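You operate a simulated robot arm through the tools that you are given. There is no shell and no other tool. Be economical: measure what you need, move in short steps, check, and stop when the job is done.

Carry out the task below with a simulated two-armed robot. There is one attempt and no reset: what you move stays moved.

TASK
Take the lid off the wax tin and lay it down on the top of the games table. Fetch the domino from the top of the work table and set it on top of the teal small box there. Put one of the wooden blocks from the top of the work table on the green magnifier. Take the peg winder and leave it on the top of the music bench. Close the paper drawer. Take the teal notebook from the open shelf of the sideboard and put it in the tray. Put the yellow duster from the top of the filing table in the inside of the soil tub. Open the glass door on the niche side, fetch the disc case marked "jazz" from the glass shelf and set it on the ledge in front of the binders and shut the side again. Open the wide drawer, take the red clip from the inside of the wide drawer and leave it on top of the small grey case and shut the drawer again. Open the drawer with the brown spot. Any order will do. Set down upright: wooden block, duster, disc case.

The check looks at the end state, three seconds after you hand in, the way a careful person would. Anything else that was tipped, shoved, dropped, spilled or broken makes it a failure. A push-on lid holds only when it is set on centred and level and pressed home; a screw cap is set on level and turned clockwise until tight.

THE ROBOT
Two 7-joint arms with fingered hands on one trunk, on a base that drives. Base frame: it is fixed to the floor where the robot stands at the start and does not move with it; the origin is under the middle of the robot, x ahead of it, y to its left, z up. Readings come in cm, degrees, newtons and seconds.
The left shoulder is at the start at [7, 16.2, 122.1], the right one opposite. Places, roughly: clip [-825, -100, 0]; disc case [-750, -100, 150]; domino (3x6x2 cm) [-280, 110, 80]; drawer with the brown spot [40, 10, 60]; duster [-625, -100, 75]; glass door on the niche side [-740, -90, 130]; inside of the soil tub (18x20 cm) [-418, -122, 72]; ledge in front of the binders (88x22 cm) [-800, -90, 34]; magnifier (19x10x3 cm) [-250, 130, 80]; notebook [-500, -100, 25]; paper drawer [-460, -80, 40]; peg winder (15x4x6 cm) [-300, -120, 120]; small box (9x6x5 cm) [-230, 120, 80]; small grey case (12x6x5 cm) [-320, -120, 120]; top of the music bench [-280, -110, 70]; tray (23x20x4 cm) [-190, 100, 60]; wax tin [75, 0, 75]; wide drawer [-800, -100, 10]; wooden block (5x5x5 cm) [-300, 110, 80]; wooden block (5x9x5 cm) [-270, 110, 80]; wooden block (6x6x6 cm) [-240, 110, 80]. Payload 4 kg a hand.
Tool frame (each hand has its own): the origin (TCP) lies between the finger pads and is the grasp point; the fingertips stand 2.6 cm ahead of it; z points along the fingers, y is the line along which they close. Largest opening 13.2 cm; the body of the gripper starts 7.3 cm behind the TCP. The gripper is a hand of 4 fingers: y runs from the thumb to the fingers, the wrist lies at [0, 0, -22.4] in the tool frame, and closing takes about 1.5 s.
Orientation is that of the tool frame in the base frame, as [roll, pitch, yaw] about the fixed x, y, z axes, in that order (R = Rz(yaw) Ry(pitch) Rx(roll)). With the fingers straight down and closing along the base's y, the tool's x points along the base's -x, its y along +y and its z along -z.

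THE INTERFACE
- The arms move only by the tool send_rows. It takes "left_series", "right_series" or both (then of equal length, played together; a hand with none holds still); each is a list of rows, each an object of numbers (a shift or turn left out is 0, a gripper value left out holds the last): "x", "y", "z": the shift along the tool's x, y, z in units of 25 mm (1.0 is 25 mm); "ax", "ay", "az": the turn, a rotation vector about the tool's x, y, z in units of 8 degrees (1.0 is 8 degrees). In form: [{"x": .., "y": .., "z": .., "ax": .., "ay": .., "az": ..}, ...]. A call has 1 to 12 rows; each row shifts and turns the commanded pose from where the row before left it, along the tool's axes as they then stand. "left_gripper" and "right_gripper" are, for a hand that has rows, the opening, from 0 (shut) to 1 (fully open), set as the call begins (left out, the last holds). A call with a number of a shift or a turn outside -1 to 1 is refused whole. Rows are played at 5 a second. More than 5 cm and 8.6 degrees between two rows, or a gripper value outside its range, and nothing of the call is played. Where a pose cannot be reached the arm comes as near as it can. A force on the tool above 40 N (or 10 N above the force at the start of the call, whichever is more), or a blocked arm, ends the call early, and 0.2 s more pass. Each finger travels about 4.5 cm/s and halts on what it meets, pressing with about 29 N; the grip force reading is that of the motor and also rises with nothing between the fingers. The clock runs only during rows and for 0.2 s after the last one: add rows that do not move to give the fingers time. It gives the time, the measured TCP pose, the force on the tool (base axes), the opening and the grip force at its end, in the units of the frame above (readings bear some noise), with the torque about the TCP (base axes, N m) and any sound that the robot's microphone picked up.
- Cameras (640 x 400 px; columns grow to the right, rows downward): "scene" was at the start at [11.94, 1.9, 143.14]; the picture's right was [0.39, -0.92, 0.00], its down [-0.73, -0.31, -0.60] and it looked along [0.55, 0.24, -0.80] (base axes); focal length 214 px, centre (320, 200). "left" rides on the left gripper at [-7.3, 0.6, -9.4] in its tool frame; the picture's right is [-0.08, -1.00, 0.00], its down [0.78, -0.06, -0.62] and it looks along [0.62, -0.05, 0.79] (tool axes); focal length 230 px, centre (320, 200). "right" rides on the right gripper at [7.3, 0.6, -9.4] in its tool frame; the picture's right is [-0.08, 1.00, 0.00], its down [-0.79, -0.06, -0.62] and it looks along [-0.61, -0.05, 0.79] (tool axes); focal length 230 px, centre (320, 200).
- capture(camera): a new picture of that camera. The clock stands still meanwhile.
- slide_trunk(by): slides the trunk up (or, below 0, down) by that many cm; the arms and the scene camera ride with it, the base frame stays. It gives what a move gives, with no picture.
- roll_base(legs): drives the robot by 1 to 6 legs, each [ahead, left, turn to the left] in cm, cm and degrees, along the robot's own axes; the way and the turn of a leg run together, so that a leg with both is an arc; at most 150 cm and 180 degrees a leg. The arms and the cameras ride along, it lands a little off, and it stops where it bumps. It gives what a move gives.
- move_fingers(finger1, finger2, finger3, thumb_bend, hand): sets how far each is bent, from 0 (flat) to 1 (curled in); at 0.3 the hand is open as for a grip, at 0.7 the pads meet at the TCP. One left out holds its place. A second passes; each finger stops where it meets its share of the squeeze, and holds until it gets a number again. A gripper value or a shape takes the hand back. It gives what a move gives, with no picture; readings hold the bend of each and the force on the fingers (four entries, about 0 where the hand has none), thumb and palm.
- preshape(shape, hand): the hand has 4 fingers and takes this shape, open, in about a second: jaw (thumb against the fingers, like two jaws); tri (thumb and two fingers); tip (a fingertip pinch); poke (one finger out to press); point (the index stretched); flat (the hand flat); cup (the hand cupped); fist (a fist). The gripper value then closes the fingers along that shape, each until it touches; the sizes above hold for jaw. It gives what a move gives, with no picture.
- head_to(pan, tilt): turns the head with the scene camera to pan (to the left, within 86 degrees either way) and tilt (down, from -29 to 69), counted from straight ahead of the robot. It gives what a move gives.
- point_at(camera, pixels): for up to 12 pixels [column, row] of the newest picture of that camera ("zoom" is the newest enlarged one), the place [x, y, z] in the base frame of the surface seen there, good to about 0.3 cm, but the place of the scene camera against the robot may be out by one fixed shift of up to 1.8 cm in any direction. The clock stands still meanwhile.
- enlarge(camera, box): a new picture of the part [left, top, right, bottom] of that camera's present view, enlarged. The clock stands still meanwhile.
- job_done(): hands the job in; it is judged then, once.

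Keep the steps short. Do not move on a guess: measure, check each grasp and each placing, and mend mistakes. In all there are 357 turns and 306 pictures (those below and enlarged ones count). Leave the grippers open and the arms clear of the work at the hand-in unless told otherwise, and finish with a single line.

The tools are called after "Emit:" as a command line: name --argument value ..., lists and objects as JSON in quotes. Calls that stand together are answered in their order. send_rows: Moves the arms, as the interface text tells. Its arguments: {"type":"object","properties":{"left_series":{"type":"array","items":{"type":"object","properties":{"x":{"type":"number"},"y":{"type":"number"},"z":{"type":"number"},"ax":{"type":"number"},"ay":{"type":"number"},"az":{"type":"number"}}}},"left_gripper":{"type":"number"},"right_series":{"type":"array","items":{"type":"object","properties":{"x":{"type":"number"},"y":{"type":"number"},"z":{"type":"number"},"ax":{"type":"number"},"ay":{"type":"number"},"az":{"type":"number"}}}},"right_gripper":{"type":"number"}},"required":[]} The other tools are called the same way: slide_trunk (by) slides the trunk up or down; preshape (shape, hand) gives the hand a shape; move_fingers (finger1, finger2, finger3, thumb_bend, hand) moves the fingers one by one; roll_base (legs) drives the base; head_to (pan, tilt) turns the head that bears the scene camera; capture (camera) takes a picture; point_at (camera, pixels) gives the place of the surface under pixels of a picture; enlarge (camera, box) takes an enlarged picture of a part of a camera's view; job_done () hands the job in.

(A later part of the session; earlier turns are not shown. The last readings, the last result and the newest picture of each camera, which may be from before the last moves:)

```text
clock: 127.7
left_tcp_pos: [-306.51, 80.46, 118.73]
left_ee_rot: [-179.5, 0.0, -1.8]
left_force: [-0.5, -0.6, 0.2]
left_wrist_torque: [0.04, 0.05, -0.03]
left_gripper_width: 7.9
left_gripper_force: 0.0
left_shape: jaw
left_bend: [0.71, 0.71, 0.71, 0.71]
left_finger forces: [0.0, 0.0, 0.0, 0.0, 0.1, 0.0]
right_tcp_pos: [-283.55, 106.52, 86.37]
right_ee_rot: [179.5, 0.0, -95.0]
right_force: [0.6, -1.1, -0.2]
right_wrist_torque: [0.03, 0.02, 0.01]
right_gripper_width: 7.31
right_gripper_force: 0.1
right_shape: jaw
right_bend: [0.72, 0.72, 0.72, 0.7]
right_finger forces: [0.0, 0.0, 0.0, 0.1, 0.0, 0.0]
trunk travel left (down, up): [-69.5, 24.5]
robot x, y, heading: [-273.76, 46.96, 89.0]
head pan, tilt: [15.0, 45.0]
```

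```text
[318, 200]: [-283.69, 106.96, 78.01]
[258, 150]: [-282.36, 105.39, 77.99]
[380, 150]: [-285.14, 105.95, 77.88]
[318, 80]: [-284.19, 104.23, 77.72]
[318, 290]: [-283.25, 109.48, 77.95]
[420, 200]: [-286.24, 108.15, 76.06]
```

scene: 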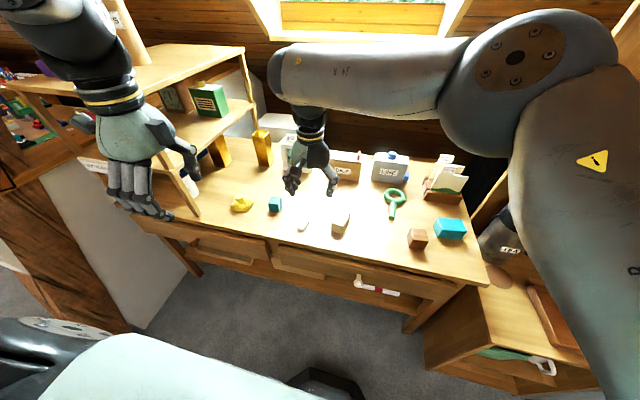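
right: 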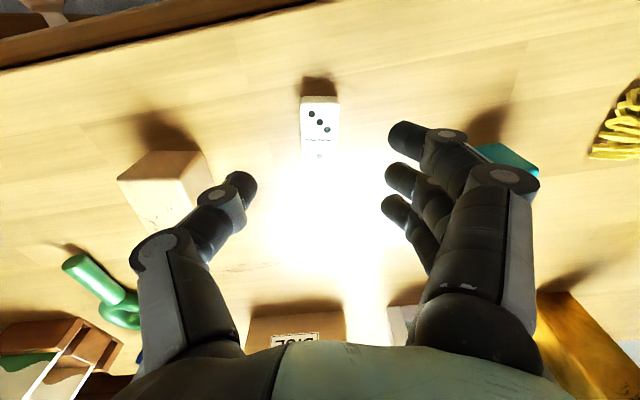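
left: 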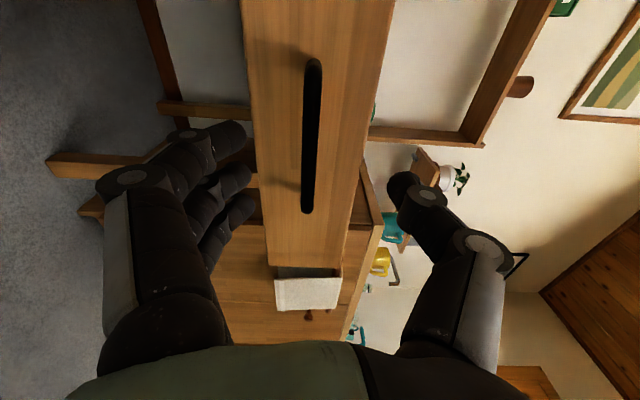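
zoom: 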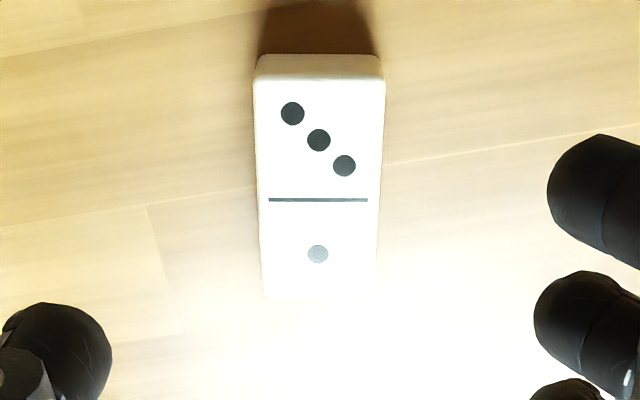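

Down 7.3 cm and close.

Emit:
send_rows --right_series '[{"x": -0.15, "y": 0.06, "z": 0.9}, {"z": 1}, {"z": 0.8}, {"z": 0.2}, {}]'

Emit:
send_rows --right_series '[{}, {}, {}, {}, {}, {}, {}, {}]' --right_gripper 0

Emit:
capture --camera "right"

```text
clock: 128.8
left_tcp_pos: [-306.83, 80.82, 118.34]
left_ee_rot: [-179.8, -0.1, -1.7]
left_force: [0.4, -0.1, 0.0]
left_wrist_torque: [0.02, -0.03, -0.02]
left_gripper_width: 7.88
left_gripper_force: 0.1
left_shape: jaw
left_bend: [0.71, 0.71, 0.71, 0.71]
left_finger forces: [0.0, 0.1, 0.0, 0.1, 0.0, 0.0]
right_tcp_pos: [-282.86, 106.75, 78.77]
right_ee_rot: [179.7, -0.2, -94.9]
right_force: [0.2, -2.1, 4.4]
right_wrist_torque: [0.02, 0.19, 0.07]
right_gripper_width: 7.31
right_gripper_force: 0.2
right_shape: jaw
right_bend: [0.72, 0.72, 0.72, 0.7]
right_finger forces: [0.8, 1.4, 1.9, 0.0, 0.1, 0.0]
right hand out of reach, approached as far as the arm can: row 1, 3
trunk travel left (down, up): [-69.5, 24.5]
robot x, y, heading: [-273.65, 46.97, 88.8]
head pan, tilt: [15.0, 45.0]
```

```text
clock: 130.7
left_tcp_pos: [-306.87, 80.81, 118.58]
left_ee_rot: [-179.7, -0.1, -1.7]
left_force: [-0.6, -0.7, 0.1]
left_wrist_torque: [0.0, 0.02, 0.0]
left_gripper_width: 7.89
left_gripper_force: 0.1
left_shape: jaw
left_bend: [0.71, 0.71, 0.71, 0.71]
left_finger forces: [0.1, 0.1, 0.0, 0.0, 0.0, 0.1]
right_tcp_pos: [-282.96, 106.7, 78.82]
right_ee_rot: [179.5, 0.0, -94.9]
right_force: [-1.6, 0.7, 4.2]
right_wrist_torque: [0.03, 0.23, 0.01]
right_gripper_width: 2.85
right_gripper_force: 28.7
right_shape: jaw
right_bend: [0.73, 0.73, 0.73, 0.71]
right_finger forces: [9.4, 9.5, 9.9, 0.0, 24.1, 0.0]
trunk travel left (down, up): [-69.5, 24.5]
robot x, y, heading: [-274.07, 47.04, 88.9]
head pan, tilt: [15.0, 45.0]
```

```text
225 pictures are left
```

right: 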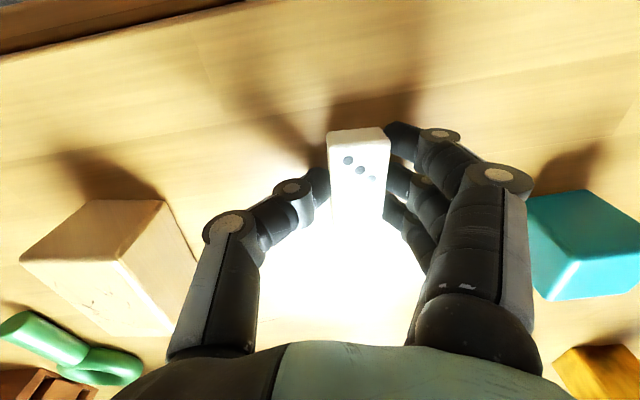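

Domino gripped (2.85 cm). I lift 17 cm, then drive 40 cm right toward the teal box.

Emit:
send_rows --right_series '[{"z": -0.5}, {"z": -1}, {"z": -1}, {"z": -1}, {"z": -1}, {"z": -1}, {"z": -1}, {}]'

Emit:
roll_base --legs '[[0, -42, 0]]'

Emit:
capture --camera "right"

Emit:
capture --camera "scene"

```text
clock: 132.4
left_tcp_pos: [-306.79, 80.78, 118.43]
left_ee_rot: [-179.7, 0.0, -1.7]
left_force: [0.4, 0.1, -0.1]
left_wrist_torque: [0.02, -0.03, 0.0]
left_gripper_width: 7.9
left_gripper_force: 0.1
left_shape: jaw
left_bend: [0.71, 0.71, 0.71, 0.71]
left_finger forces: [0.0, 0.0, 0.0, 0.0, 0.1, 0.1]
right_tcp_pos: [-282.84, 106.65, 95.02]
right_ee_rot: [179.8, -0.3, -95.0]
right_force: [0.3, 1.2, 0.4]
right_wrist_torque: [-0.01, 0.0, -0.04]
right_gripper_width: 2.83
right_gripper_force: 28.6
right_shape: jaw
right_bend: [0.73, 0.73, 0.73, 0.71]
right_finger forces: [8.6, 8.7, 8.8, 0.0, 25.9, 0.0]
trunk travel left (down, up): [-69.5, 24.5]
robot x, y, heading: [-273.68, 47.08, 89.0]
head pan, tilt: [15.0, 45.0]
```

```text
clock: 135.0
left_tcp_pos: [-266.09, 80.15, 118.35]
left_ee_rot: [-179.7, -0.2, -2.0]
left_force: [-0.1, 0.7, -0.5]
left_wrist_torque: [0.0, 0.01, 0.02]
left_gripper_width: 7.89
left_gripper_force: 0.1
left_shape: jaw
left_bend: [0.71, 0.71, 0.71, 0.71]
left_finger forces: [0.1, 0.0, 0.1, 0.0, 0.0, 0.0]
right_tcp_pos: [-241.97, 105.85, 94.88]
right_ee_rot: [179.9, -0.1, -95.1]
right_force: [0.5, 0.6, -1.0]
right_wrist_torque: [0.01, -0.01, 0.05]
right_gripper_width: 2.83
right_gripper_force: 29.3
right_shape: jaw
right_bend: [0.73, 0.73, 0.73, 0.71]
right_finger forces: [8.6, 8.7, 8.8, 0.1, 25.9, 0.1]
trunk travel left (down, up): [-69.5, 24.5]
robot x, y, heading: [-232.98, 46.21, 88.9]
head pan, tilt: [15.0, 45.0]
```

```text
224 pictures are left
```

right: 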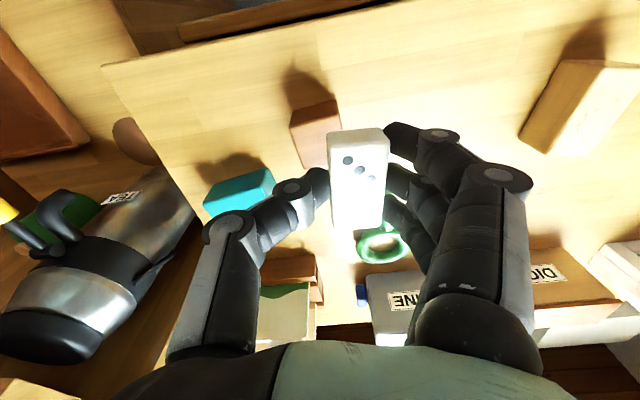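

```text
223 pictures are left
```

scene: 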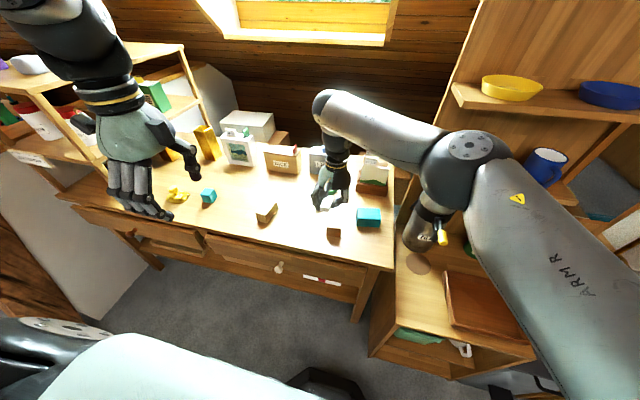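

I zoom on the teal box in both views to measure its top.

Emit:
point_at --camera "right" --pixels '[[240, 190], [215, 205], [262, 180], [320, 110], [315, 125], [395, 245], [380, 235]]'

Emit:
enlarge --camera "scene" --box '[300, 170, 420, 250]'

Emit:
point_at --camera "zoom" --pixels '[[300, 210], [420, 210], [305, 260], [420, 262], [360, 235], [200, 320], [360, 280], [140, 310], [220, 310]]'

```text
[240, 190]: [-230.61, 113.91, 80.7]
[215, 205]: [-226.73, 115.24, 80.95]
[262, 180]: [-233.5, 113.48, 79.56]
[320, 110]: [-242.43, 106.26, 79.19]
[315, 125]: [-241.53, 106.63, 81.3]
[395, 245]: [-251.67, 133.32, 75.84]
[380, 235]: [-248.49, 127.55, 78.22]
```

```text
5.00 times, centred on (360, 210) of scene
```

zoom: 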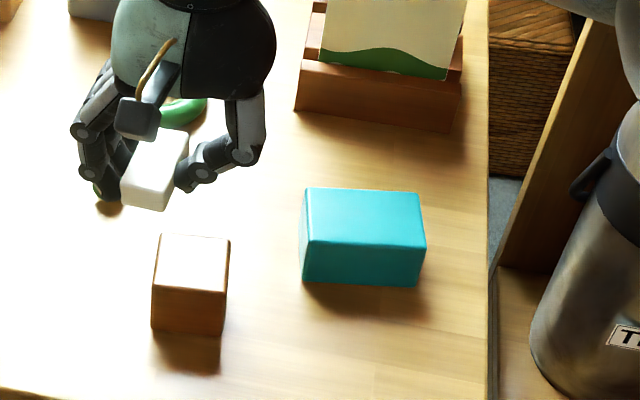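

```text
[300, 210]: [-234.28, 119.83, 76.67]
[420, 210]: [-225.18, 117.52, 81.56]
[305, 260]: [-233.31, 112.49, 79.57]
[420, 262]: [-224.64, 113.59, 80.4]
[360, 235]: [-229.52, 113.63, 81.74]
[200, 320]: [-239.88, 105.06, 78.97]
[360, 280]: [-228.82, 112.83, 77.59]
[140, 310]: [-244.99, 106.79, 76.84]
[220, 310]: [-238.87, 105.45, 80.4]
```

Box top: centre about (-229.6, 117), z 80.9. Before moving right I check how high the thermos and my arm's lower side are.

Emit:
point_at --camera "scene" --pixels '[[428, 212], [442, 236], [415, 245], [440, 160], [480, 145], [500, 230], [545, 160]]'

Emit:
enlarge --camera "scene" --box '[360, 80, 640, 290]'

```text
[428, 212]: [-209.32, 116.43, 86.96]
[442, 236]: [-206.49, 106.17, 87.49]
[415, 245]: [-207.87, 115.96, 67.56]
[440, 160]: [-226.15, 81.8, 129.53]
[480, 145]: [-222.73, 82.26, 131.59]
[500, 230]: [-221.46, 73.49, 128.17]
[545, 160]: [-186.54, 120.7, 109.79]
```

```text
1.90 times, centred on (500, 185) of scene
```

zoom: 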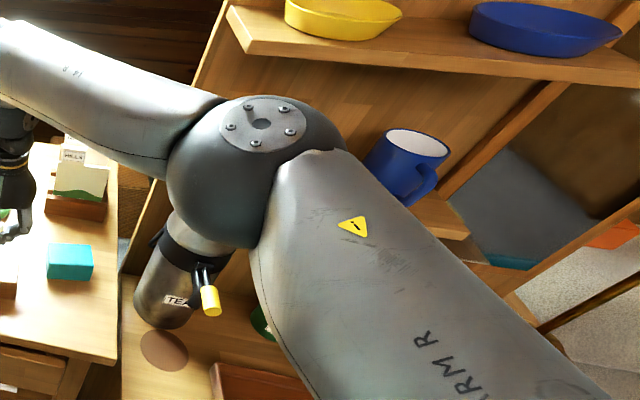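

Elbow is well above. I rotate the hand 90° so the domino lies along the box, moving over it.

Emit:
send_rows --right_series '[{"x": -0.97, "y": -0.91}, {"x": -0.97, "y": -0.91}, {"x": -0.97, "y": -0.91}, {"x": -0.97, "y": -0.91}, {"x": -0.97, "y": -0.91}, {}]'

Emit:
send_rows --right_series '[{"az": 0.94}, {"az": 0.94}, {"az": 0.94}, {"az": 0.94}, {"az": 0.94}, {"az": 0.94}, {"az": 0.94}, {"az": 0.94}, {"az": 0.94}, {"az": 0.94}, {"az": 0.94}, {"az": 0.94}]'

Emit:
capture --camera "right"

Emit:
capture --camera "scene"

```text
clock: 136.4
left_tcp_pos: [-266.06, 80.09, 118.39]
left_ee_rot: [-179.8, 0.0, -1.9]
left_force: [0.1, 0.1, -0.5]
left_wrist_torque: [-0.03, 0.01, 0.0]
left_gripper_width: 7.9
left_gripper_force: 0.0
left_shape: jaw
left_bend: [0.71, 0.71, 0.71, 0.71]
left_finger forces: [0.0, 0.0, 0.0, 0.0, 0.1, 0.0]
right_tcp_pos: [-230.24, 115.27, 94.7]
right_ee_rot: [179.6, -0.2, -95.1]
right_force: [-0.8, -0.6, -0.3]
right_wrist_torque: [0.02, -0.02, -0.01]
right_gripper_width: 2.83
right_gripper_force: 29.4
right_shape: jaw
right_bend: [0.73, 0.73, 0.73, 0.71]
right_finger forces: [8.6, 8.6, 8.5, 0.1, 25.7, 0.1]
right hand out of reach, approached as far as the arm can: row 5
trunk travel left (down, up): [-69.5, 24.5]
robot x, y, heading: [-232.74, 46.01, 88.9]
head pan, tilt: [15.0, 45.0]
```

```text
clock: 139.0
left_tcp_pos: [-265.94, 80.17, 118.41]
left_ee_rot: [-179.7, -0.2, -1.9]
left_force: [-0.4, 0.2, 0.8]
left_wrist_torque: [0.02, -0.04, 0.0]
left_gripper_width: 7.89
left_gripper_force: 0.0
left_shape: jaw
left_bend: [0.71, 0.71, 0.71, 0.71]
left_finger forces: [0.0, 0.0, 0.0, 0.0, 0.0, 0.0]
right_tcp_pos: [-230.28, 115.33, 94.83]
right_ee_rot: [-179.7, -0.4, 174.3]
right_force: [0.8, -0.1, 0.2]
right_wrist_torque: [0.0, 0.01, 0.0]
right_gripper_width: 2.83
right_gripper_force: 29.0
right_shape: jaw
right_bend: [0.73, 0.73, 0.73, 0.71]
right_finger forces: [8.6, 8.6, 8.6, 0.0, 25.7, 0.0]
trunk travel left (down, up): [-69.5, 24.5]
robot x, y, heading: [-232.82, 46.34, 88.8]
head pan, tilt: [15.0, 45.0]
```

```text
220 pictures are left
```

right: 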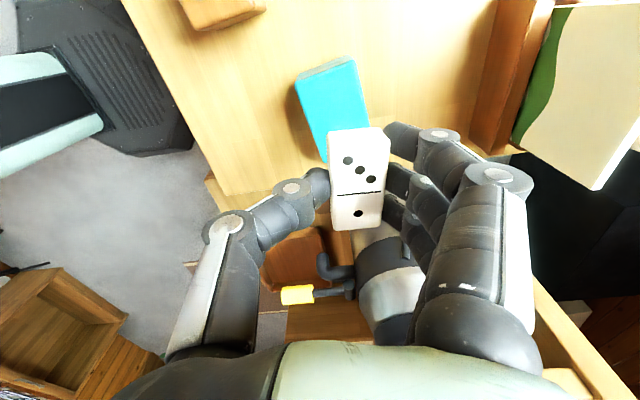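

```text
219 pictures are left
```

scene: 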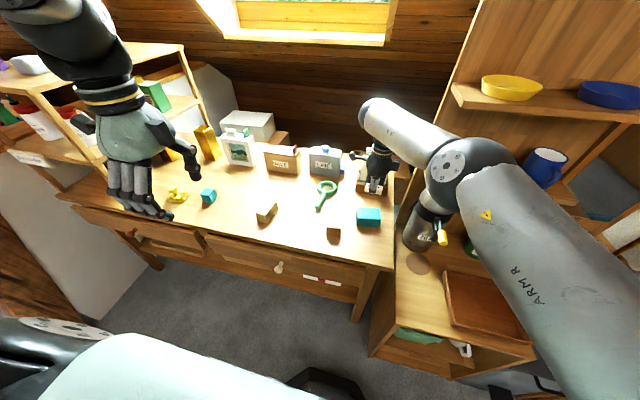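

I measure the box top corners and the domino in the right view.

Emit:
point_at --camera "right" --pixels '[[302, 92], [350, 70], [312, 120], [362, 98], [322, 148], [366, 118], [360, 150], [358, 215], [340, 180], [378, 180], [335, 110]]'

Emit:
enlarge --camera "right" --box '[260, 30, 420, 240]'

```text
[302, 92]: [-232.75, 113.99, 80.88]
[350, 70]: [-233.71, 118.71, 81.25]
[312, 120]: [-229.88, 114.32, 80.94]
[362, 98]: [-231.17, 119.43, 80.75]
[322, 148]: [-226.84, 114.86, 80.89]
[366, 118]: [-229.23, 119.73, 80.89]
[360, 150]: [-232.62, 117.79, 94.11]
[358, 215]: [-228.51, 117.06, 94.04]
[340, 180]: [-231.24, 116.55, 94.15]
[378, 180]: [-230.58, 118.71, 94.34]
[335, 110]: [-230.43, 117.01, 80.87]
```

```text
1.90 times, centred on (340, 135) of right
```

zoom: 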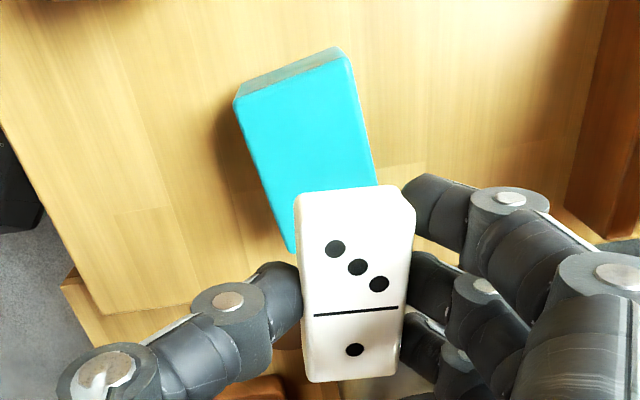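

Box centre (-229.4, 117.0), turned +8°; the domino in hand is turned -10° and sits 2.2 cm toward the fingers. I turn +16°, shift, and lower to 84.5.

Emit:
send_rows --right_series '[{"az": -1}, {"az": -1}, {"x": -0.37, "y": -0.13}, {"x": -0.36, "y": -0.12}, {"z": 1}, {"z": 1}, {"z": 1}, {"z": 0.8}, {}]'

Emit:
enlarge --camera "right" --box '[260, 30, 420, 240]'

Emit:
enlarge --camera "scene" --box '[310, 150, 430, 240]'

```text
clock: 141.0
left_tcp_pos: [-265.97, 80.14, 118.33]
left_ee_rot: [-179.7, -0.2, -1.9]
left_force: [0.2, 0.0, 0.4]
left_wrist_torque: [-0.03, 0.01, -0.03]
left_gripper_width: 7.93
left_gripper_force: 0.1
left_shape: jaw
left_bend: [0.71, 0.71, 0.71, 0.71]
left_finger forces: [0.0, 0.1, 0.0, 0.1, 0.0, 0.0]
right_tcp_pos: [-228.36, 115.23, 85.5]
right_ee_rot: [-179.9, -0.3, -169.3]
right_force: [0.3, 0.4, 0.1]
right_wrist_torque: [-0.01, 0.0, -0.01]
right_gripper_width: 2.8
right_gripper_force: 29.0
right_shape: jaw
right_bend: [0.73, 0.73, 0.73, 0.71]
right_finger forces: [8.6, 8.6, 8.6, 0.1, 25.8, 0.1]
trunk travel left (down, up): [-69.5, 24.5]
robot x, y, heading: [-232.62, 46.35, 88.6]
head pan, tilt: [15.0, 45.0]
```

```text
1.90 times, centred on (340, 135) of right
```

zoom: 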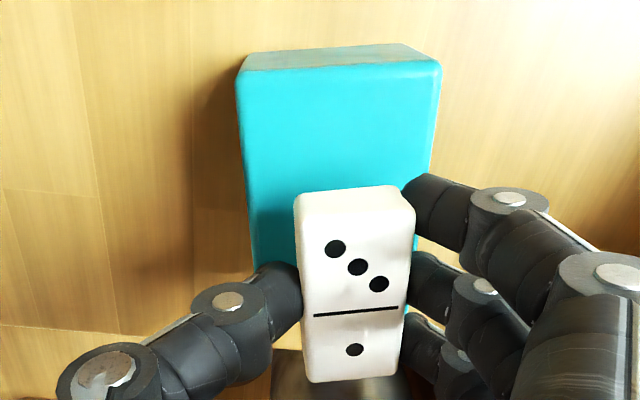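

```text
4.44 times, centred on (370, 195) of scene
```

zoom: 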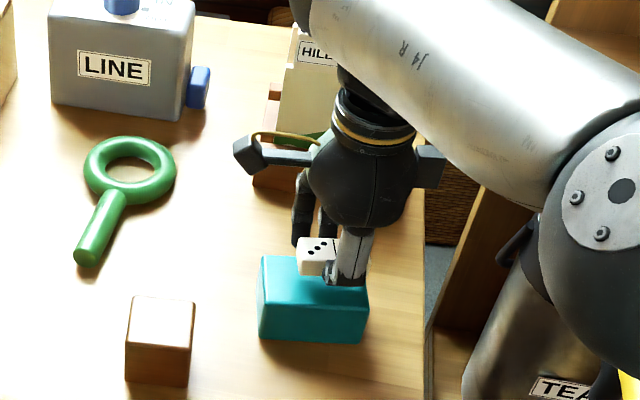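

Well placed over the box. Down in small steps to contact.

Emit:
send_rows --right_series '[{"z": 0.4}, {"z": 0.2}, {"z": 0.1}, {}]'

Emit:
enlarge --camera "scene" --box '[330, 170, 410, 230]'

```text
clock: 142.0
left_tcp_pos: [-265.92, 80.14, 118.44]
left_ee_rot: [-179.7, -0.1, -1.9]
left_force: [0.0, 0.2, -0.2]
left_wrist_torque: [0.01, -0.02, 0.0]
left_gripper_width: 7.92
left_gripper_force: 0.0
left_shape: jaw
left_bend: [0.71, 0.71, 0.71, 0.71]
left_finger forces: [0.0, 0.1, 0.0, 0.0, 0.0, 0.1]
right_tcp_pos: [-228.16, 115.07, 83.76]
right_ee_rot: [-179.8, -0.3, -169.4]
right_force: [0.2, -0.4, 2.7]
right_wrist_torque: [0.12, -0.02, -0.03]
right_gripper_width: 2.81
right_gripper_force: 29.2
right_shape: jaw
right_bend: [0.73, 0.73, 0.73, 0.71]
right_finger forces: [8.5, 8.7, 9.9, 0.0, 25.9, 0.0]
trunk travel left (down, up): [-69.5, 24.5]
robot x, y, heading: [-233.06, 45.71, 88.5]
head pan, tilt: [15.0, 45.0]
```

```text
6.67 times, centred on (370, 200) of scene
```

zoom: 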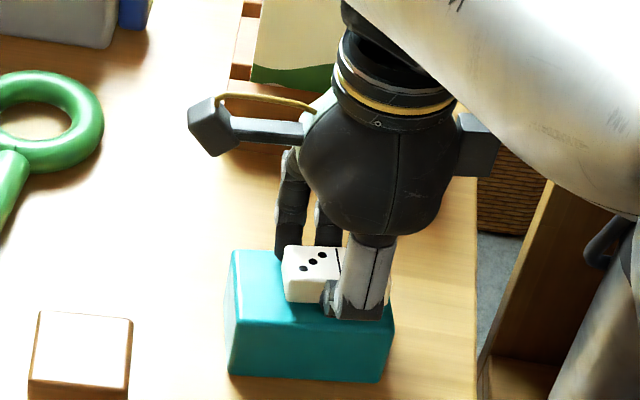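

Contact (2.7 N). I open moderately and rise.

Emit:
send_rows --right_series '[{}, {"z": -0.03}, {}, {}, {}, {"z": -0.3}, {"z": -0.6}, {"z": -1}, {"z": -1}, {"z": -1}]' --right_gripper 0.42

Emit:
enlarge --camera "scene" --box '[270, 150, 430, 270]'

Emit:
capture --camera "right"

```text
clock: 144.2
left_tcp_pos: [-265.94, 80.12, 118.3]
left_ee_rot: [-179.7, -0.1, -1.9]
left_force: [-0.2, -0.6, 0.3]
left_wrist_torque: [0.0, 0.01, -0.02]
left_gripper_width: 7.93
left_gripper_force: 0.0
left_shape: jaw
left_bend: [0.71, 0.71, 0.71, 0.71]
left_finger forces: [0.0, 0.0, 0.0, 0.1, 0.1, 0.0]
right_tcp_pos: [-228.2, 115.04, 93.21]
right_ee_rot: [-179.9, -0.3, -169.2]
right_force: [-0.6, 0.6, -0.1]
right_wrist_torque: [-0.01, 0.01, 0.0]
right_gripper_width: 5.47
right_gripper_force: 0.0
right_shape: jaw
right_bend: [0.73, 0.73, 0.73, 0.7]
right_finger forces: [0.0, 0.1, 0.0, 0.0, 0.1, 0.1]
trunk travel left (down, up): [-69.5, 24.5]
robot x, y, heading: [-233.01, 46.3, 88.7]
head pan, tilt: [15.0, 45.0]
```

```text
3.33 times, centred on (350, 210) of scene
```

zoom: 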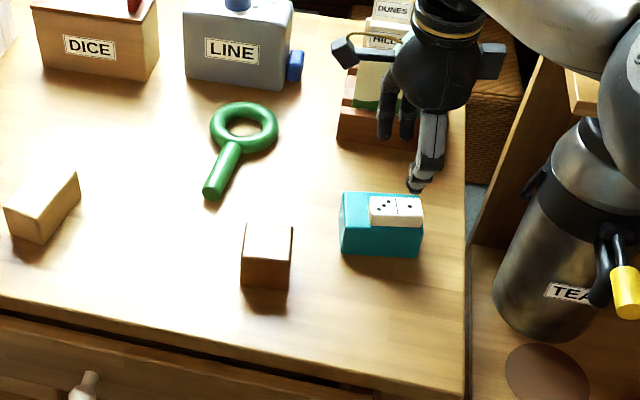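

```text
213 pictures are left
```

right: 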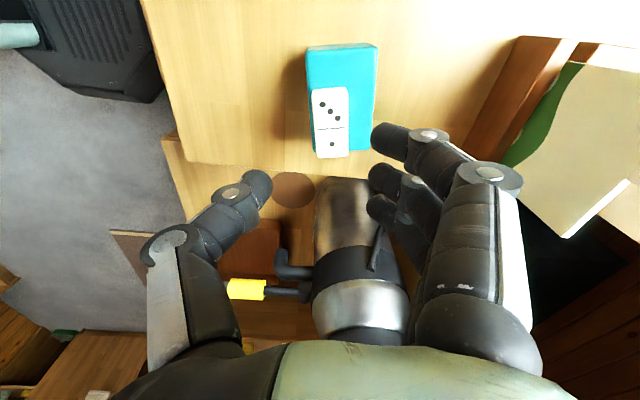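

Domino rests on the box. Next the light 5x9x5 block goes on the magnifier. I rise, turn the hand back and drive 27 cm left over it.

Emit:
send_rows --right_series '[{"az": -1, "z": -0.6}, {"az": -1, "z": -0.6}, {"az": -1, "z": -0.6}, {"az": -1, "z": -0.6}, {"az": -1}, {"az": -1}, {"az": -1}, {"az": -1}, {"az": -1}, {"az": -0.9}]' --right_gripper 0.75

Emit:
roll_base --legs '[[-3, 27, 0]]'

Emit:
capture --camera "right"

```text
clock: 146.4
left_tcp_pos: [-265.92, 80.02, 118.31]
left_ee_rot: [-179.7, -0.2, -2.0]
left_force: [-0.5, -0.3, 0.6]
left_wrist_torque: [0.0, 0.02, -0.02]
left_gripper_width: 7.91
left_gripper_force: 0.0
left_shape: jaw
left_bend: [0.71, 0.71, 0.71, 0.71]
left_finger forces: [0.0, 0.0, 0.0, 0.0, 0.1, 0.0]
right_tcp_pos: [-228.1, 115.21, 99.41]
right_ee_rot: [179.8, -0.2, -90.2]
right_force: [0.0, 0.1, -0.9]
right_wrist_torque: [0.05, 0.02, 0.01]
right_gripper_width: 9.87
right_gripper_force: 0.0
right_shape: jaw
right_bend: [0.64, 0.64, 0.64, 0.6]
right_finger forces: [0.1, 0.0, 0.1, 0.0, 0.0, 0.0]
trunk travel left (down, up): [-69.5, 24.5]
robot x, y, heading: [-232.77, 46.09, 88.7]
head pan, tilt: [15.0, 45.0]
```

```text
clock: 148.3
left_tcp_pos: [-291.88, 77.92, 118.52]
left_ee_rot: [-179.7, -0.1, -2.2]
left_force: [0.5, 0.4, 0.5]
left_wrist_torque: [0.0, -0.02, -0.01]
left_gripper_width: 7.92
left_gripper_force: 0.0
left_shape: jaw
left_bend: [0.71, 0.71, 0.71, 0.71]
left_finger forces: [0.0, 0.0, 0.0, 0.1, 0.1, 0.0]
right_tcp_pos: [-253.76, 112.72, 99.46]
right_ee_rot: [179.6, -0.2, -90.6]
right_force: [0.5, 0.1, -0.7]
right_wrist_torque: [-0.01, 0.01, -0.03]
right_gripper_width: 9.86
right_gripper_force: 0.1
right_shape: jaw
right_bend: [0.64, 0.64, 0.64, 0.6]
right_finger forces: [0.0, 0.1, 0.0, 0.0, 0.1, 0.0]
trunk travel left (down, up): [-69.5, 24.5]
robot x, y, heading: [-259.28, 43.86, 88.2]
head pan, tilt: [15.0, 45.0]
```

```text
212 pictures are left
```

right: 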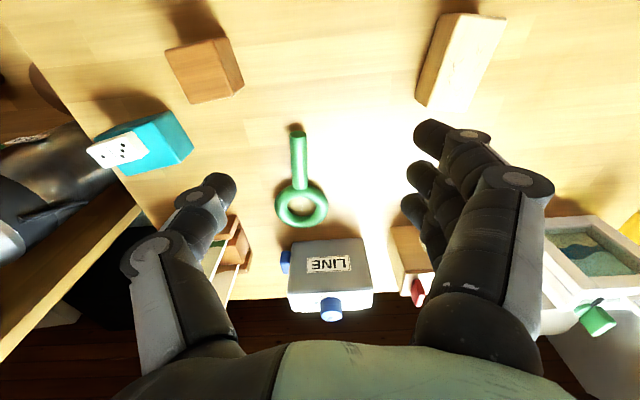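

Clear view: magnifier ring at (301,204), block at (462,62). I measure both.

Emit:
point_at --camera "right" --pixels '[[301, 203], [279, 205], [323, 204], [301, 184], [301, 222], [300, 140], [300, 165], [470, 45], [450, 80], [440, 100], [490, 45], [457, 35]]'

Emit:
enlarge --camera "right" --box '[400, 0, 520, 120]'

Emit:
enlarge --camera "right" --box '[240, 110, 360, 240]'

```text
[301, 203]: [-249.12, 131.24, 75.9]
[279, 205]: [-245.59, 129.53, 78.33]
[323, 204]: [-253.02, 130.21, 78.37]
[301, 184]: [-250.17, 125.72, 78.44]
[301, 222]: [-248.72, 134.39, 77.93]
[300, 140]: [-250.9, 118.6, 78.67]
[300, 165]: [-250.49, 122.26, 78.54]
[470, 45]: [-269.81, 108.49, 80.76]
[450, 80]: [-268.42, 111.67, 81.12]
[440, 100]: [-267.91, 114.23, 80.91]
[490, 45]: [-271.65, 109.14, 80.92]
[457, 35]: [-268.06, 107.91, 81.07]
```

```text
3.33 times, centred on (460, 60) of right
```

zoom: 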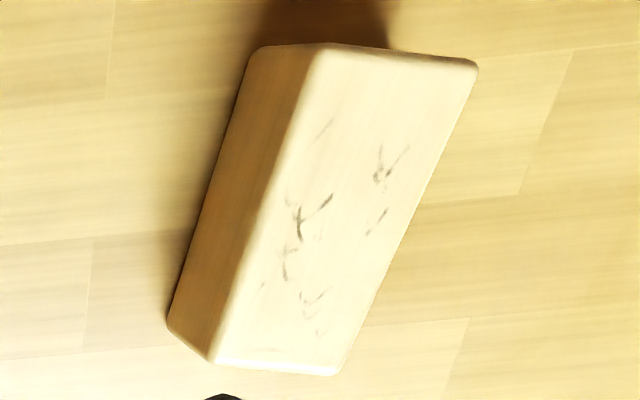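

```text
3.08 times, centred on (300, 175) of right
```

zoom: 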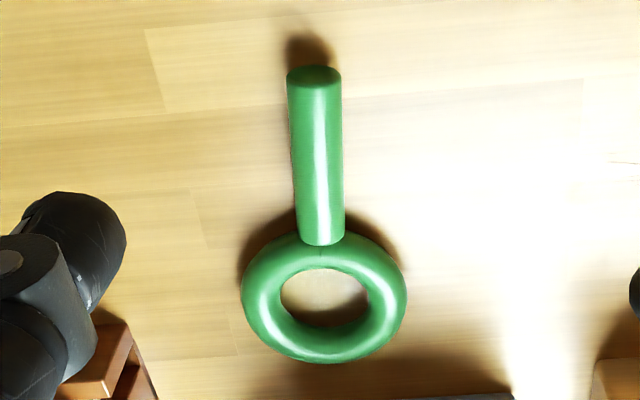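

Ring centre (-249.3, 130.0), top z 78.4. I measure the block's top edges for its angle, and the LINE box behind the ring.

Emit:
point_at --camera "right" --pixels '[[462, 20], [432, 104], [503, 22], [465, 106], [482, 22], [447, 104], [466, 62], [300, 243], [330, 243], [350, 243], [305, 275]]'

```text
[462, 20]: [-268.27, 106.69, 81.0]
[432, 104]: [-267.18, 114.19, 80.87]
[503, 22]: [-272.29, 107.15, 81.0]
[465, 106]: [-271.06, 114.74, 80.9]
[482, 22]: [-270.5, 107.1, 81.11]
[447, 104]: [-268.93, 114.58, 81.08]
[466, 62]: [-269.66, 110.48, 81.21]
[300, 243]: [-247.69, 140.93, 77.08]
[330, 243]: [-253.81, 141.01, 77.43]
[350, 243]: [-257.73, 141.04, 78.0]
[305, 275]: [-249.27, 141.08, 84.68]
```

Block centre (-269.7, 110.7), turned 9.5°. Base 10 cm left, then align the hand over it.

Emit:
roll_base --legs '[[0, 12, 0]]'

Emit:
send_rows --right_series '[{"az": 0.56}, {"az": 0.56}, {}]'

Emit:
capture --camera "right"

```text
clock: 149.5
left_tcp_pos: [-303.61, 78.36, 118.48]
left_ee_rot: [-179.7, 0.1, -2.5]
left_force: [0.2, 0.1, 0.9]
left_wrist_torque: [-0.01, 0.02, 0.01]
left_gripper_width: 7.91
left_gripper_force: 0.0
left_shape: jaw
left_bend: [0.71, 0.71, 0.71, 0.71]
left_finger forces: [0.0, 0.0, 0.1, 0.0, 0.1, 0.0]
right_tcp_pos: [-265.46, 113.06, 99.48]
right_ee_rot: [179.7, -0.2, -90.8]
right_force: [0.3, 0.2, 0.6]
right_wrist_torque: [0.0, 0.02, 0.0]
right_gripper_width: 9.87
right_gripper_force: 0.0
right_shape: jaw
right_bend: [0.64, 0.64, 0.64, 0.6]
right_finger forces: [0.0, 0.1, 0.1, 0.0, 0.0, 0.0]
trunk travel left (down, up): [-69.5, 24.5]
robot x, y, heading: [-271.29, 44.19, 88.1]
head pan, tilt: [15.0, 45.0]
```

```text
clock: 150.3
left_tcp_pos: [-303.79, 78.46, 118.36]
left_ee_rot: [-179.6, -0.1, -2.5]
left_force: [-0.4, 1.0, 0.0]
left_wrist_torque: [0.01, 0.0, -0.03]
left_gripper_width: 7.91
left_gripper_force: 0.2
left_shape: jaw
left_bend: [0.71, 0.71, 0.71, 0.71]
left_finger forces: [0.0, 0.1, 0.0, 0.1, 0.0, 0.0]
right_tcp_pos: [-265.61, 113.16, 99.46]
right_ee_rot: [179.7, -0.3, -99.8]
right_force: [0.4, -0.1, -0.4]
right_wrist_torque: [-0.02, 0.01, 0.01]
right_gripper_width: 9.88
right_gripper_force: 0.1
right_shape: jaw
right_bend: [0.64, 0.64, 0.64, 0.6]
right_finger forces: [0.0, 0.0, 0.1, 0.0, 0.0, 0.0]
trunk travel left (down, up): [-69.5, 24.5]
robot x, y, heading: [-271.43, 44.23, 88.1]
head pan, tilt: [15.0, 45.0]
```

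```text
209 pictures are left
```

right: 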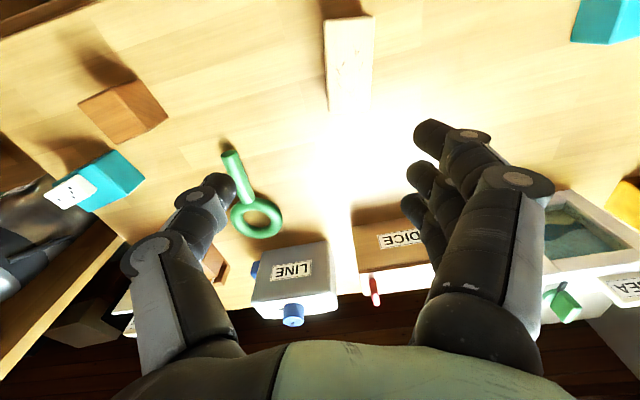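

Aligned. I shift over it and go down to 85, then check.

Emit:
send_rows --right_series '[{"x": 0.63, "y": 0.72}, {"x": 0.63, "y": 0.73}, {"z": 1}, {"z": 1}, {"z": 1}, {"z": 1}, {"z": 1}, {"z": 0.8}, {}]'

Emit:
capture --camera "right"

Emit:
point_at --camera "right" --pixels '[[310, 120], [300, 100], [340, 100], [320, 150], [320, 70]]'

```text
clock: 152.3
left_tcp_pos: [-303.83, 78.36, 118.35]
left_ee_rot: [-179.8, -0.1, -2.4]
left_force: [-1.0, -0.2, 0.6]
left_wrist_torque: [-0.03, -0.02, 0.0]
left_gripper_width: 7.9
left_gripper_force: 0.1
left_shape: jaw
left_bend: [0.71, 0.71, 0.71, 0.71]
left_finger forces: [0.0, 0.0, 0.0, 0.1, 0.0, 0.1]
right_tcp_pos: [-269.8, 110.73, 85.09]
right_ee_rot: [179.7, -0.2, -99.7]
right_force: [0.3, 0.2, -0.2]
right_wrist_torque: [-0.01, 0.0, 0.0]
right_gripper_width: 9.87
right_gripper_force: 0.0
right_shape: jaw
right_bend: [0.64, 0.64, 0.64, 0.6]
right_finger forces: [0.0, 0.1, 0.1, 0.1, 0.1, 0.0]
trunk travel left (down, up): [-69.5, 24.5]
robot x, y, heading: [-270.96, 44.38, 88.4]
head pan, tilt: [15.0, 45.0]
```

```text
208 pictures are left
```

right: 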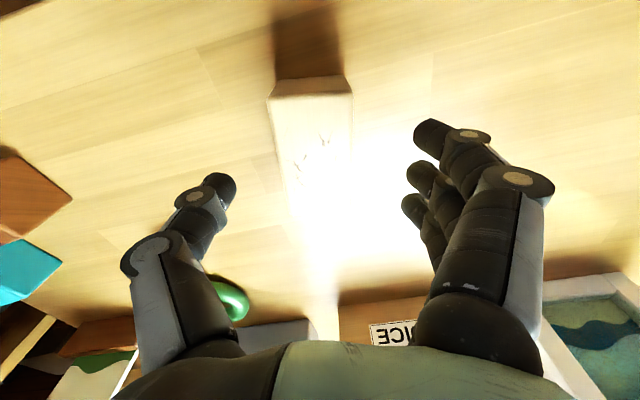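

```text
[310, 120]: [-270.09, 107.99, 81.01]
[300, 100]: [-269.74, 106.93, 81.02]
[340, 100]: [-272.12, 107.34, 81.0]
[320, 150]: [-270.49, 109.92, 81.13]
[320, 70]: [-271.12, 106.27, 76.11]
```

Good. Down 5.5 cm and close.

Emit:
send_rows --right_series '[{"z": 1}, {"z": 0.9}, {"z": 0.3}, {}]'

Emit:
send_rows --right_series '[{}, {}, {}, {}, {}, {}, {}, {}]' --right_gripper 0

Emit:
send_rows --right_series '[{"z": -0.5}, {"z": -1}, {"z": -1}, {"z": -1}, {"z": -1}, {}]'

Emit:
capture --camera "right"

```text
clock: 153.3
left_tcp_pos: [-303.84, 78.47, 118.36]
left_ee_rot: [-179.7, -0.1, -2.5]
left_force: [0.3, 0.7, -0.9]
left_wrist_torque: [0.0, -0.03, -0.03]
left_gripper_width: 7.92
left_gripper_force: 0.0
left_shape: jaw
left_bend: [0.71, 0.71, 0.71, 0.71]
left_finger forces: [0.1, 0.0, 0.0, 0.0, 0.1, 0.0]
right_tcp_pos: [-269.91, 110.57, 79.58]
right_ee_rot: [179.7, -0.4, -99.7]
right_force: [0.5, -0.2, 0.5]
right_wrist_torque: [-0.01, 0.0, -0.01]
right_gripper_width: 9.88
right_gripper_force: 0.2
right_shape: jaw
right_bend: [0.64, 0.64, 0.64, 0.6]
right_finger forces: [0.0, 0.0, 0.0, 0.0, 0.0, 0.1]
trunk travel left (down, up): [-69.5, 24.5]
robot x, y, heading: [-271.12, 44.31, 88.1]
head pan, tilt: [15.0, 45.0]
```

```text
clock: 155.1
left_tcp_pos: [-303.87, 78.27, 118.41]
left_ee_rot: [-179.8, -0.2, -2.6]
left_force: [-0.3, -0.3, 0.2]
left_wrist_torque: [0.0, 0.01, -0.03]
left_gripper_width: 7.88
left_gripper_force: 0.1
left_shape: jaw
left_bend: [0.71, 0.71, 0.71, 0.71]
left_finger forces: [0.0, 0.1, 0.1, 0.0, 0.0, 0.1]
right_tcp_pos: [-270.02, 110.48, 79.51]
right_ee_rot: [179.7, -0.3, -99.7]
right_force: [0.2, -0.4, 0.4]
right_wrist_torque: [0.0, 0.01, 0.01]
right_gripper_width: 4.39
right_gripper_force: 29.2
right_shape: jaw
right_bend: [0.74, 0.73, 0.73, 0.7]
right_finger forces: [8.6, 8.8, 8.9, 0.0, 26.4, 0.0]
trunk travel left (down, up): [-69.5, 24.5]
robot x, y, heading: [-271.33, 44.42, 88.1]
head pan, tilt: [15.0, 45.0]
```

```text
clock: 156.5
left_tcp_pos: [-303.89, 78.41, 118.35]
left_ee_rot: [-179.7, 0.0, -2.4]
left_force: [0.1, 0.4, -0.8]
left_wrist_torque: [-0.04, -0.03, -0.02]
left_gripper_width: 7.9
left_gripper_force: 0.0
left_shape: jaw
left_bend: [0.71, 0.71, 0.71, 0.71]
left_finger forces: [0.1, 0.0, 0.1, 0.1, 0.0, 0.1]
right_tcp_pos: [-269.58, 110.7, 90.82]
right_ee_rot: [179.7, -0.2, -99.7]
right_force: [-0.7, 0.4, -1.9]
right_wrist_torque: [-0.04, 0.01, -0.03]
right_gripper_width: 4.38
right_gripper_force: 29.0
right_shape: jaw
right_bend: [0.74, 0.73, 0.73, 0.7]
right_finger forces: [8.7, 8.8, 8.9, 0.0, 26.3, 0.0]
trunk travel left (down, up): [-69.5, 24.5]
robot x, y, heading: [-270.79, 44.11, 88.0]
head pan, tilt: [15.0, 45.0]
```

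```text
207 pictures are left
```

right: 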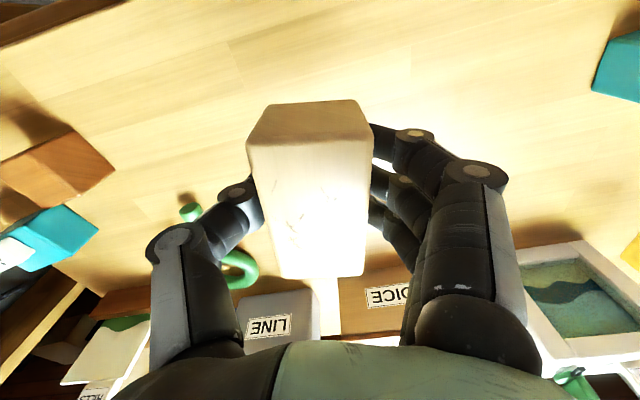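

Block held. I measure it in the hand and drive 20 cm right and 14 ahead toward the magnifier.

Emit:
point_at --camera "right" --pixels '[[252, 150], [370, 140], [285, 270], [360, 270], [315, 160], [320, 250], [318, 205]]'

Emit:
roll_base --legs '[[14, -20, 0]]'

Emit:
capture --camera "right"

Emit:
capture --camera "scene"

```text
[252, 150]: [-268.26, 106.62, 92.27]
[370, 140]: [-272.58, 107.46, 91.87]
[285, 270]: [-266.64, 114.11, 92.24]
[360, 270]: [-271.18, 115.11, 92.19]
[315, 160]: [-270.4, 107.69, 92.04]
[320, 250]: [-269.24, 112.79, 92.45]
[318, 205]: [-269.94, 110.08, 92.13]
```

```text
clock: 158.3
left_tcp_pos: [-284.04, 91.71, 118.39]
left_ee_rot: [-179.7, -0.1, -2.1]
left_force: [-0.2, -0.4, 0.0]
left_wrist_torque: [0.02, 0.01, -0.01]
left_gripper_width: 7.91
left_gripper_force: 0.1
left_shape: jaw
left_bend: [0.71, 0.71, 0.71, 0.71]
left_finger forces: [0.0, 0.0, 0.0, 0.0, 0.1, 0.0]
right_tcp_pos: [-250.18, 124.12, 90.91]
right_ee_rot: [179.8, -0.2, -99.3]
right_force: [0.7, 0.0, -2.2]
right_wrist_torque: [0.04, -0.01, 0.0]
right_gripper_width: 4.38
right_gripper_force: 28.9
right_shape: jaw
right_bend: [0.74, 0.73, 0.73, 0.7]
right_finger forces: [8.7, 8.9, 8.9, 0.0, 26.3, 0.1]
trunk travel left (down, up): [-69.5, 24.5]
robot x, y, heading: [-250.7, 57.75, 88.6]
head pan, tilt: [15.0, 45.0]
```

```text
206 pictures are left
```

right: 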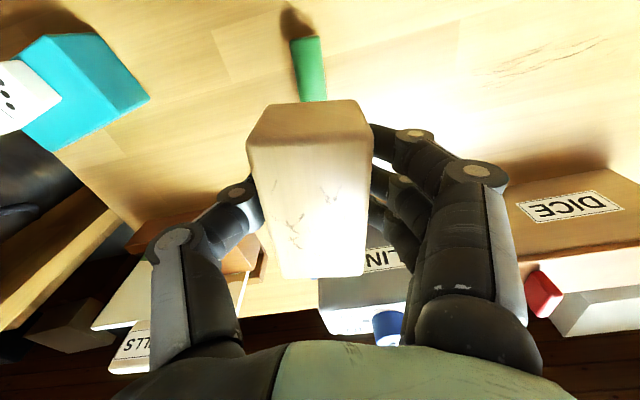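

```text
205 pictures are left
```

scene: 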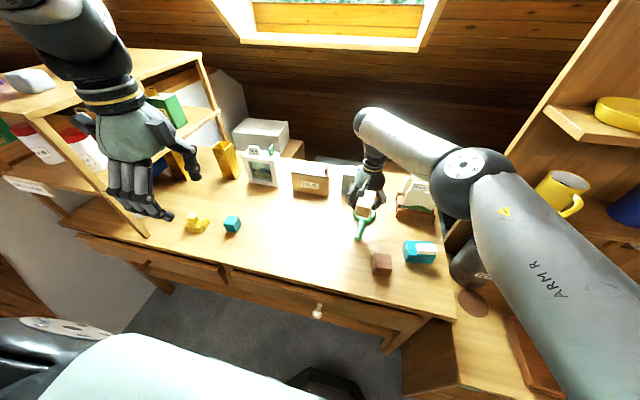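

Block is centred in the hand. I move 6.6 cm forward over the ring and lower to about 1 cm above it.

Emit:
send_rows --right_series '[{"x": -0.88, "y": 0.02}, {"x": -0.87, "y": 0.02}, {"x": -0.87, "y": 0.03}, {"z": 1}, {"z": 1}, {"z": 1}, {}]'

Emit:
capture --camera "right"

Emit:
enlarge --camera "scene" --box '[310, 140, 430, 250]'

```text
clock: 159.9
left_tcp_pos: [-283.93, 91.74, 118.39]
left_ee_rot: [-179.7, -0.1, -2.1]
left_force: [0.0, 0.2, -0.1]
left_wrist_torque: [0.02, -0.04, 0.0]
left_gripper_width: 7.89
left_gripper_force: 0.1
left_shape: jaw
left_bend: [0.71, 0.71, 0.71, 0.71]
left_finger forces: [0.0, 0.0, 0.1, 0.0, 0.1, 0.0]
right_tcp_pos: [-249.75, 125.62, 84.07]
right_ee_rot: [179.7, -0.2, -99.3]
right_force: [0.5, 0.8, -0.5]
right_wrist_torque: [-0.02, 0.01, 0.01]
right_gripper_width: 4.38
right_gripper_force: 29.1
right_shape: jaw
right_bend: [0.74, 0.73, 0.73, 0.7]
right_finger forces: [8.7, 8.8, 8.9, 0.1, 26.4, 0.1]
right hand out of reach, approached as far as the arm can: row 2, 3, 6
trunk travel left (down, up): [-69.5, 24.5]
robot x, y, heading: [-250.9, 57.9, 88.7]
head pan, tilt: [15.0, 45.0]
```

```text
204 pictures are left
```

right: 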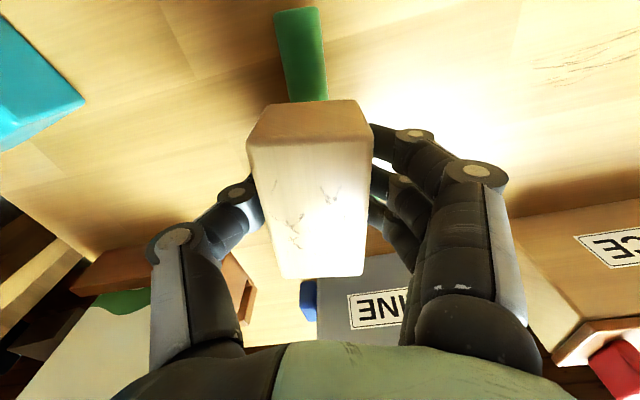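

```text
3.64 times, centred on (370, 195) of scene
```

zoom: 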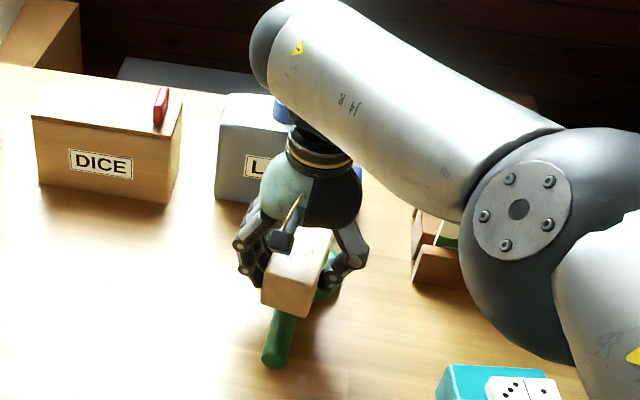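

Arm at its forward limit; I drive 5 cm ahead (block bottom is 2 cm above the ring).

Emit:
roll_base --legs '[[4.9, -0.4, 0]]'

Emit:
enlarge --camera "scene" --box '[310, 140, 430, 250]'

```text
clock: 160.8
left_tcp_pos: [-283.57, 96.16, 118.59]
left_ee_rot: [-179.5, -0.1, -2.1]
left_force: [0.0, 0.0, -0.2]
left_wrist_torque: [0.05, 0.01, -0.02]
left_gripper_width: 7.88
left_gripper_force: 0.1
left_shape: jaw
left_bend: [0.71, 0.71, 0.71, 0.71]
left_finger forces: [0.0, 0.0, 0.0, 0.1, 0.0, 0.0]
right_tcp_pos: [-249.39, 130.2, 84.35]
right_ee_rot: [179.7, -0.1, -99.3]
right_force: [-0.7, 0.1, -1.0]
right_wrist_torque: [0.04, 0.02, -0.01]
right_gripper_width: 4.39
right_gripper_force: 29.0
right_shape: jaw
right_bend: [0.74, 0.73, 0.73, 0.7]
right_finger forces: [8.8, 8.7, 8.8, 0.0, 26.4, 0.0]
trunk travel left (down, up): [-69.5, 24.5]
robot x, y, heading: [-250.57, 62.58, 88.4]
head pan, tilt: [15.0, 45.0]
```

```text
3.64 times, centred on (370, 195) of scene
```

zoom: 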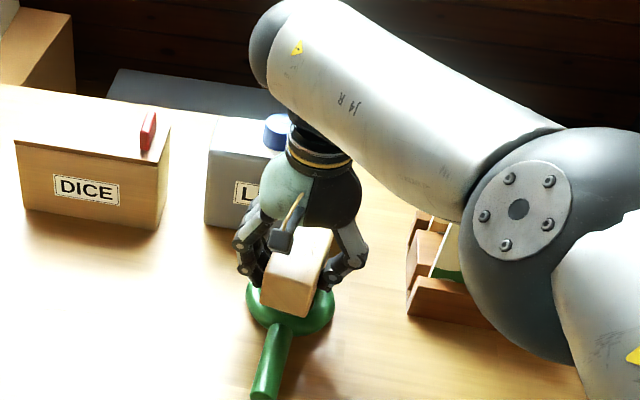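

Centred on the ring. Lowering to contact.

Emit:
send_rows --right_series '[{"z": 0.5}, {"z": 0.2}, {"z": 0.1}, {}]'

Emit:
send_rows --right_series '[{"z": 0.07}, {"z": 0.07}, {}]'

Emit:
enlarge --camera "scene" --box '[320, 160, 420, 250]'

```text
clock: 161.8
left_tcp_pos: [-283.56, 96.48, 118.38]
left_ee_rot: [-179.5, -0.1, -2.1]
left_force: [-0.4, -0.2, -0.4]
left_wrist_torque: [0.03, 0.02, -0.04]
left_gripper_width: 7.9
left_gripper_force: 0.1
left_shape: jaw
left_bend: [0.71, 0.71, 0.71, 0.71]
left_finger forces: [0.0, 0.0, 0.0, 0.0, 0.1, 0.0]
right_tcp_pos: [-249.21, 130.1, 82.79]
right_ee_rot: [179.7, -0.2, -99.4]
right_force: [-0.6, -0.3, -1.6]
right_wrist_torque: [-0.01, 0.01, 0.02]
right_gripper_width: 4.39
right_gripper_force: 28.7
right_shape: jaw
right_bend: [0.74, 0.73, 0.73, 0.7]
right_finger forces: [8.7, 8.8, 8.9, 0.1, 26.4, 0.0]
right hand out of reach, approached as far as the arm can: row 2
trunk travel left (down, up): [-69.5, 24.5]
robot x, y, heading: [-250.45, 62.72, 88.5]
head pan, tilt: [15.0, 45.0]
```

```text
clock: 162.6
left_tcp_pos: [-283.44, 96.61, 118.3]
left_ee_rot: [-179.7, -0.1, -2.1]
left_force: [-0.5, 0.5, 0.2]
left_wrist_torque: [-0.03, 0.03, 0.01]
left_gripper_width: 7.92
left_gripper_force: 0.0
left_shape: jaw
left_bend: [0.71, 0.71, 0.71, 0.71]
left_finger forces: [0.0, 0.1, 0.0, 0.1, 0.0, 0.0]
right_tcp_pos: [-249.2, 130.23, 82.28]
right_ee_rot: [179.6, -0.3, -99.2]
right_force: [0.9, -0.3, -1.0]
right_wrist_torque: [-0.04, 0.02, -0.01]
right_gripper_width: 4.38
right_gripper_force: 28.8
right_shape: jaw
right_bend: [0.74, 0.73, 0.73, 0.7]
right_finger forces: [8.7, 8.7, 8.8, 0.0, 26.4, 0.0]
trunk travel left (down, up): [-69.5, 24.5]
robot x, y, heading: [-250.6, 62.82, 88.6]
head pan, tilt: [15.0, 45.0]
```

```text
4.44 times, centred on (370, 205) of scene
```

zoom: 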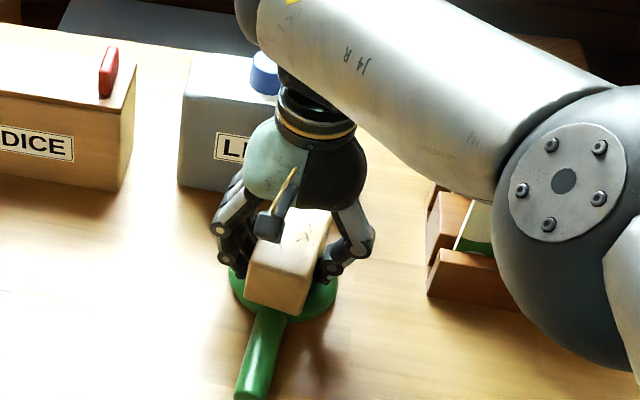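

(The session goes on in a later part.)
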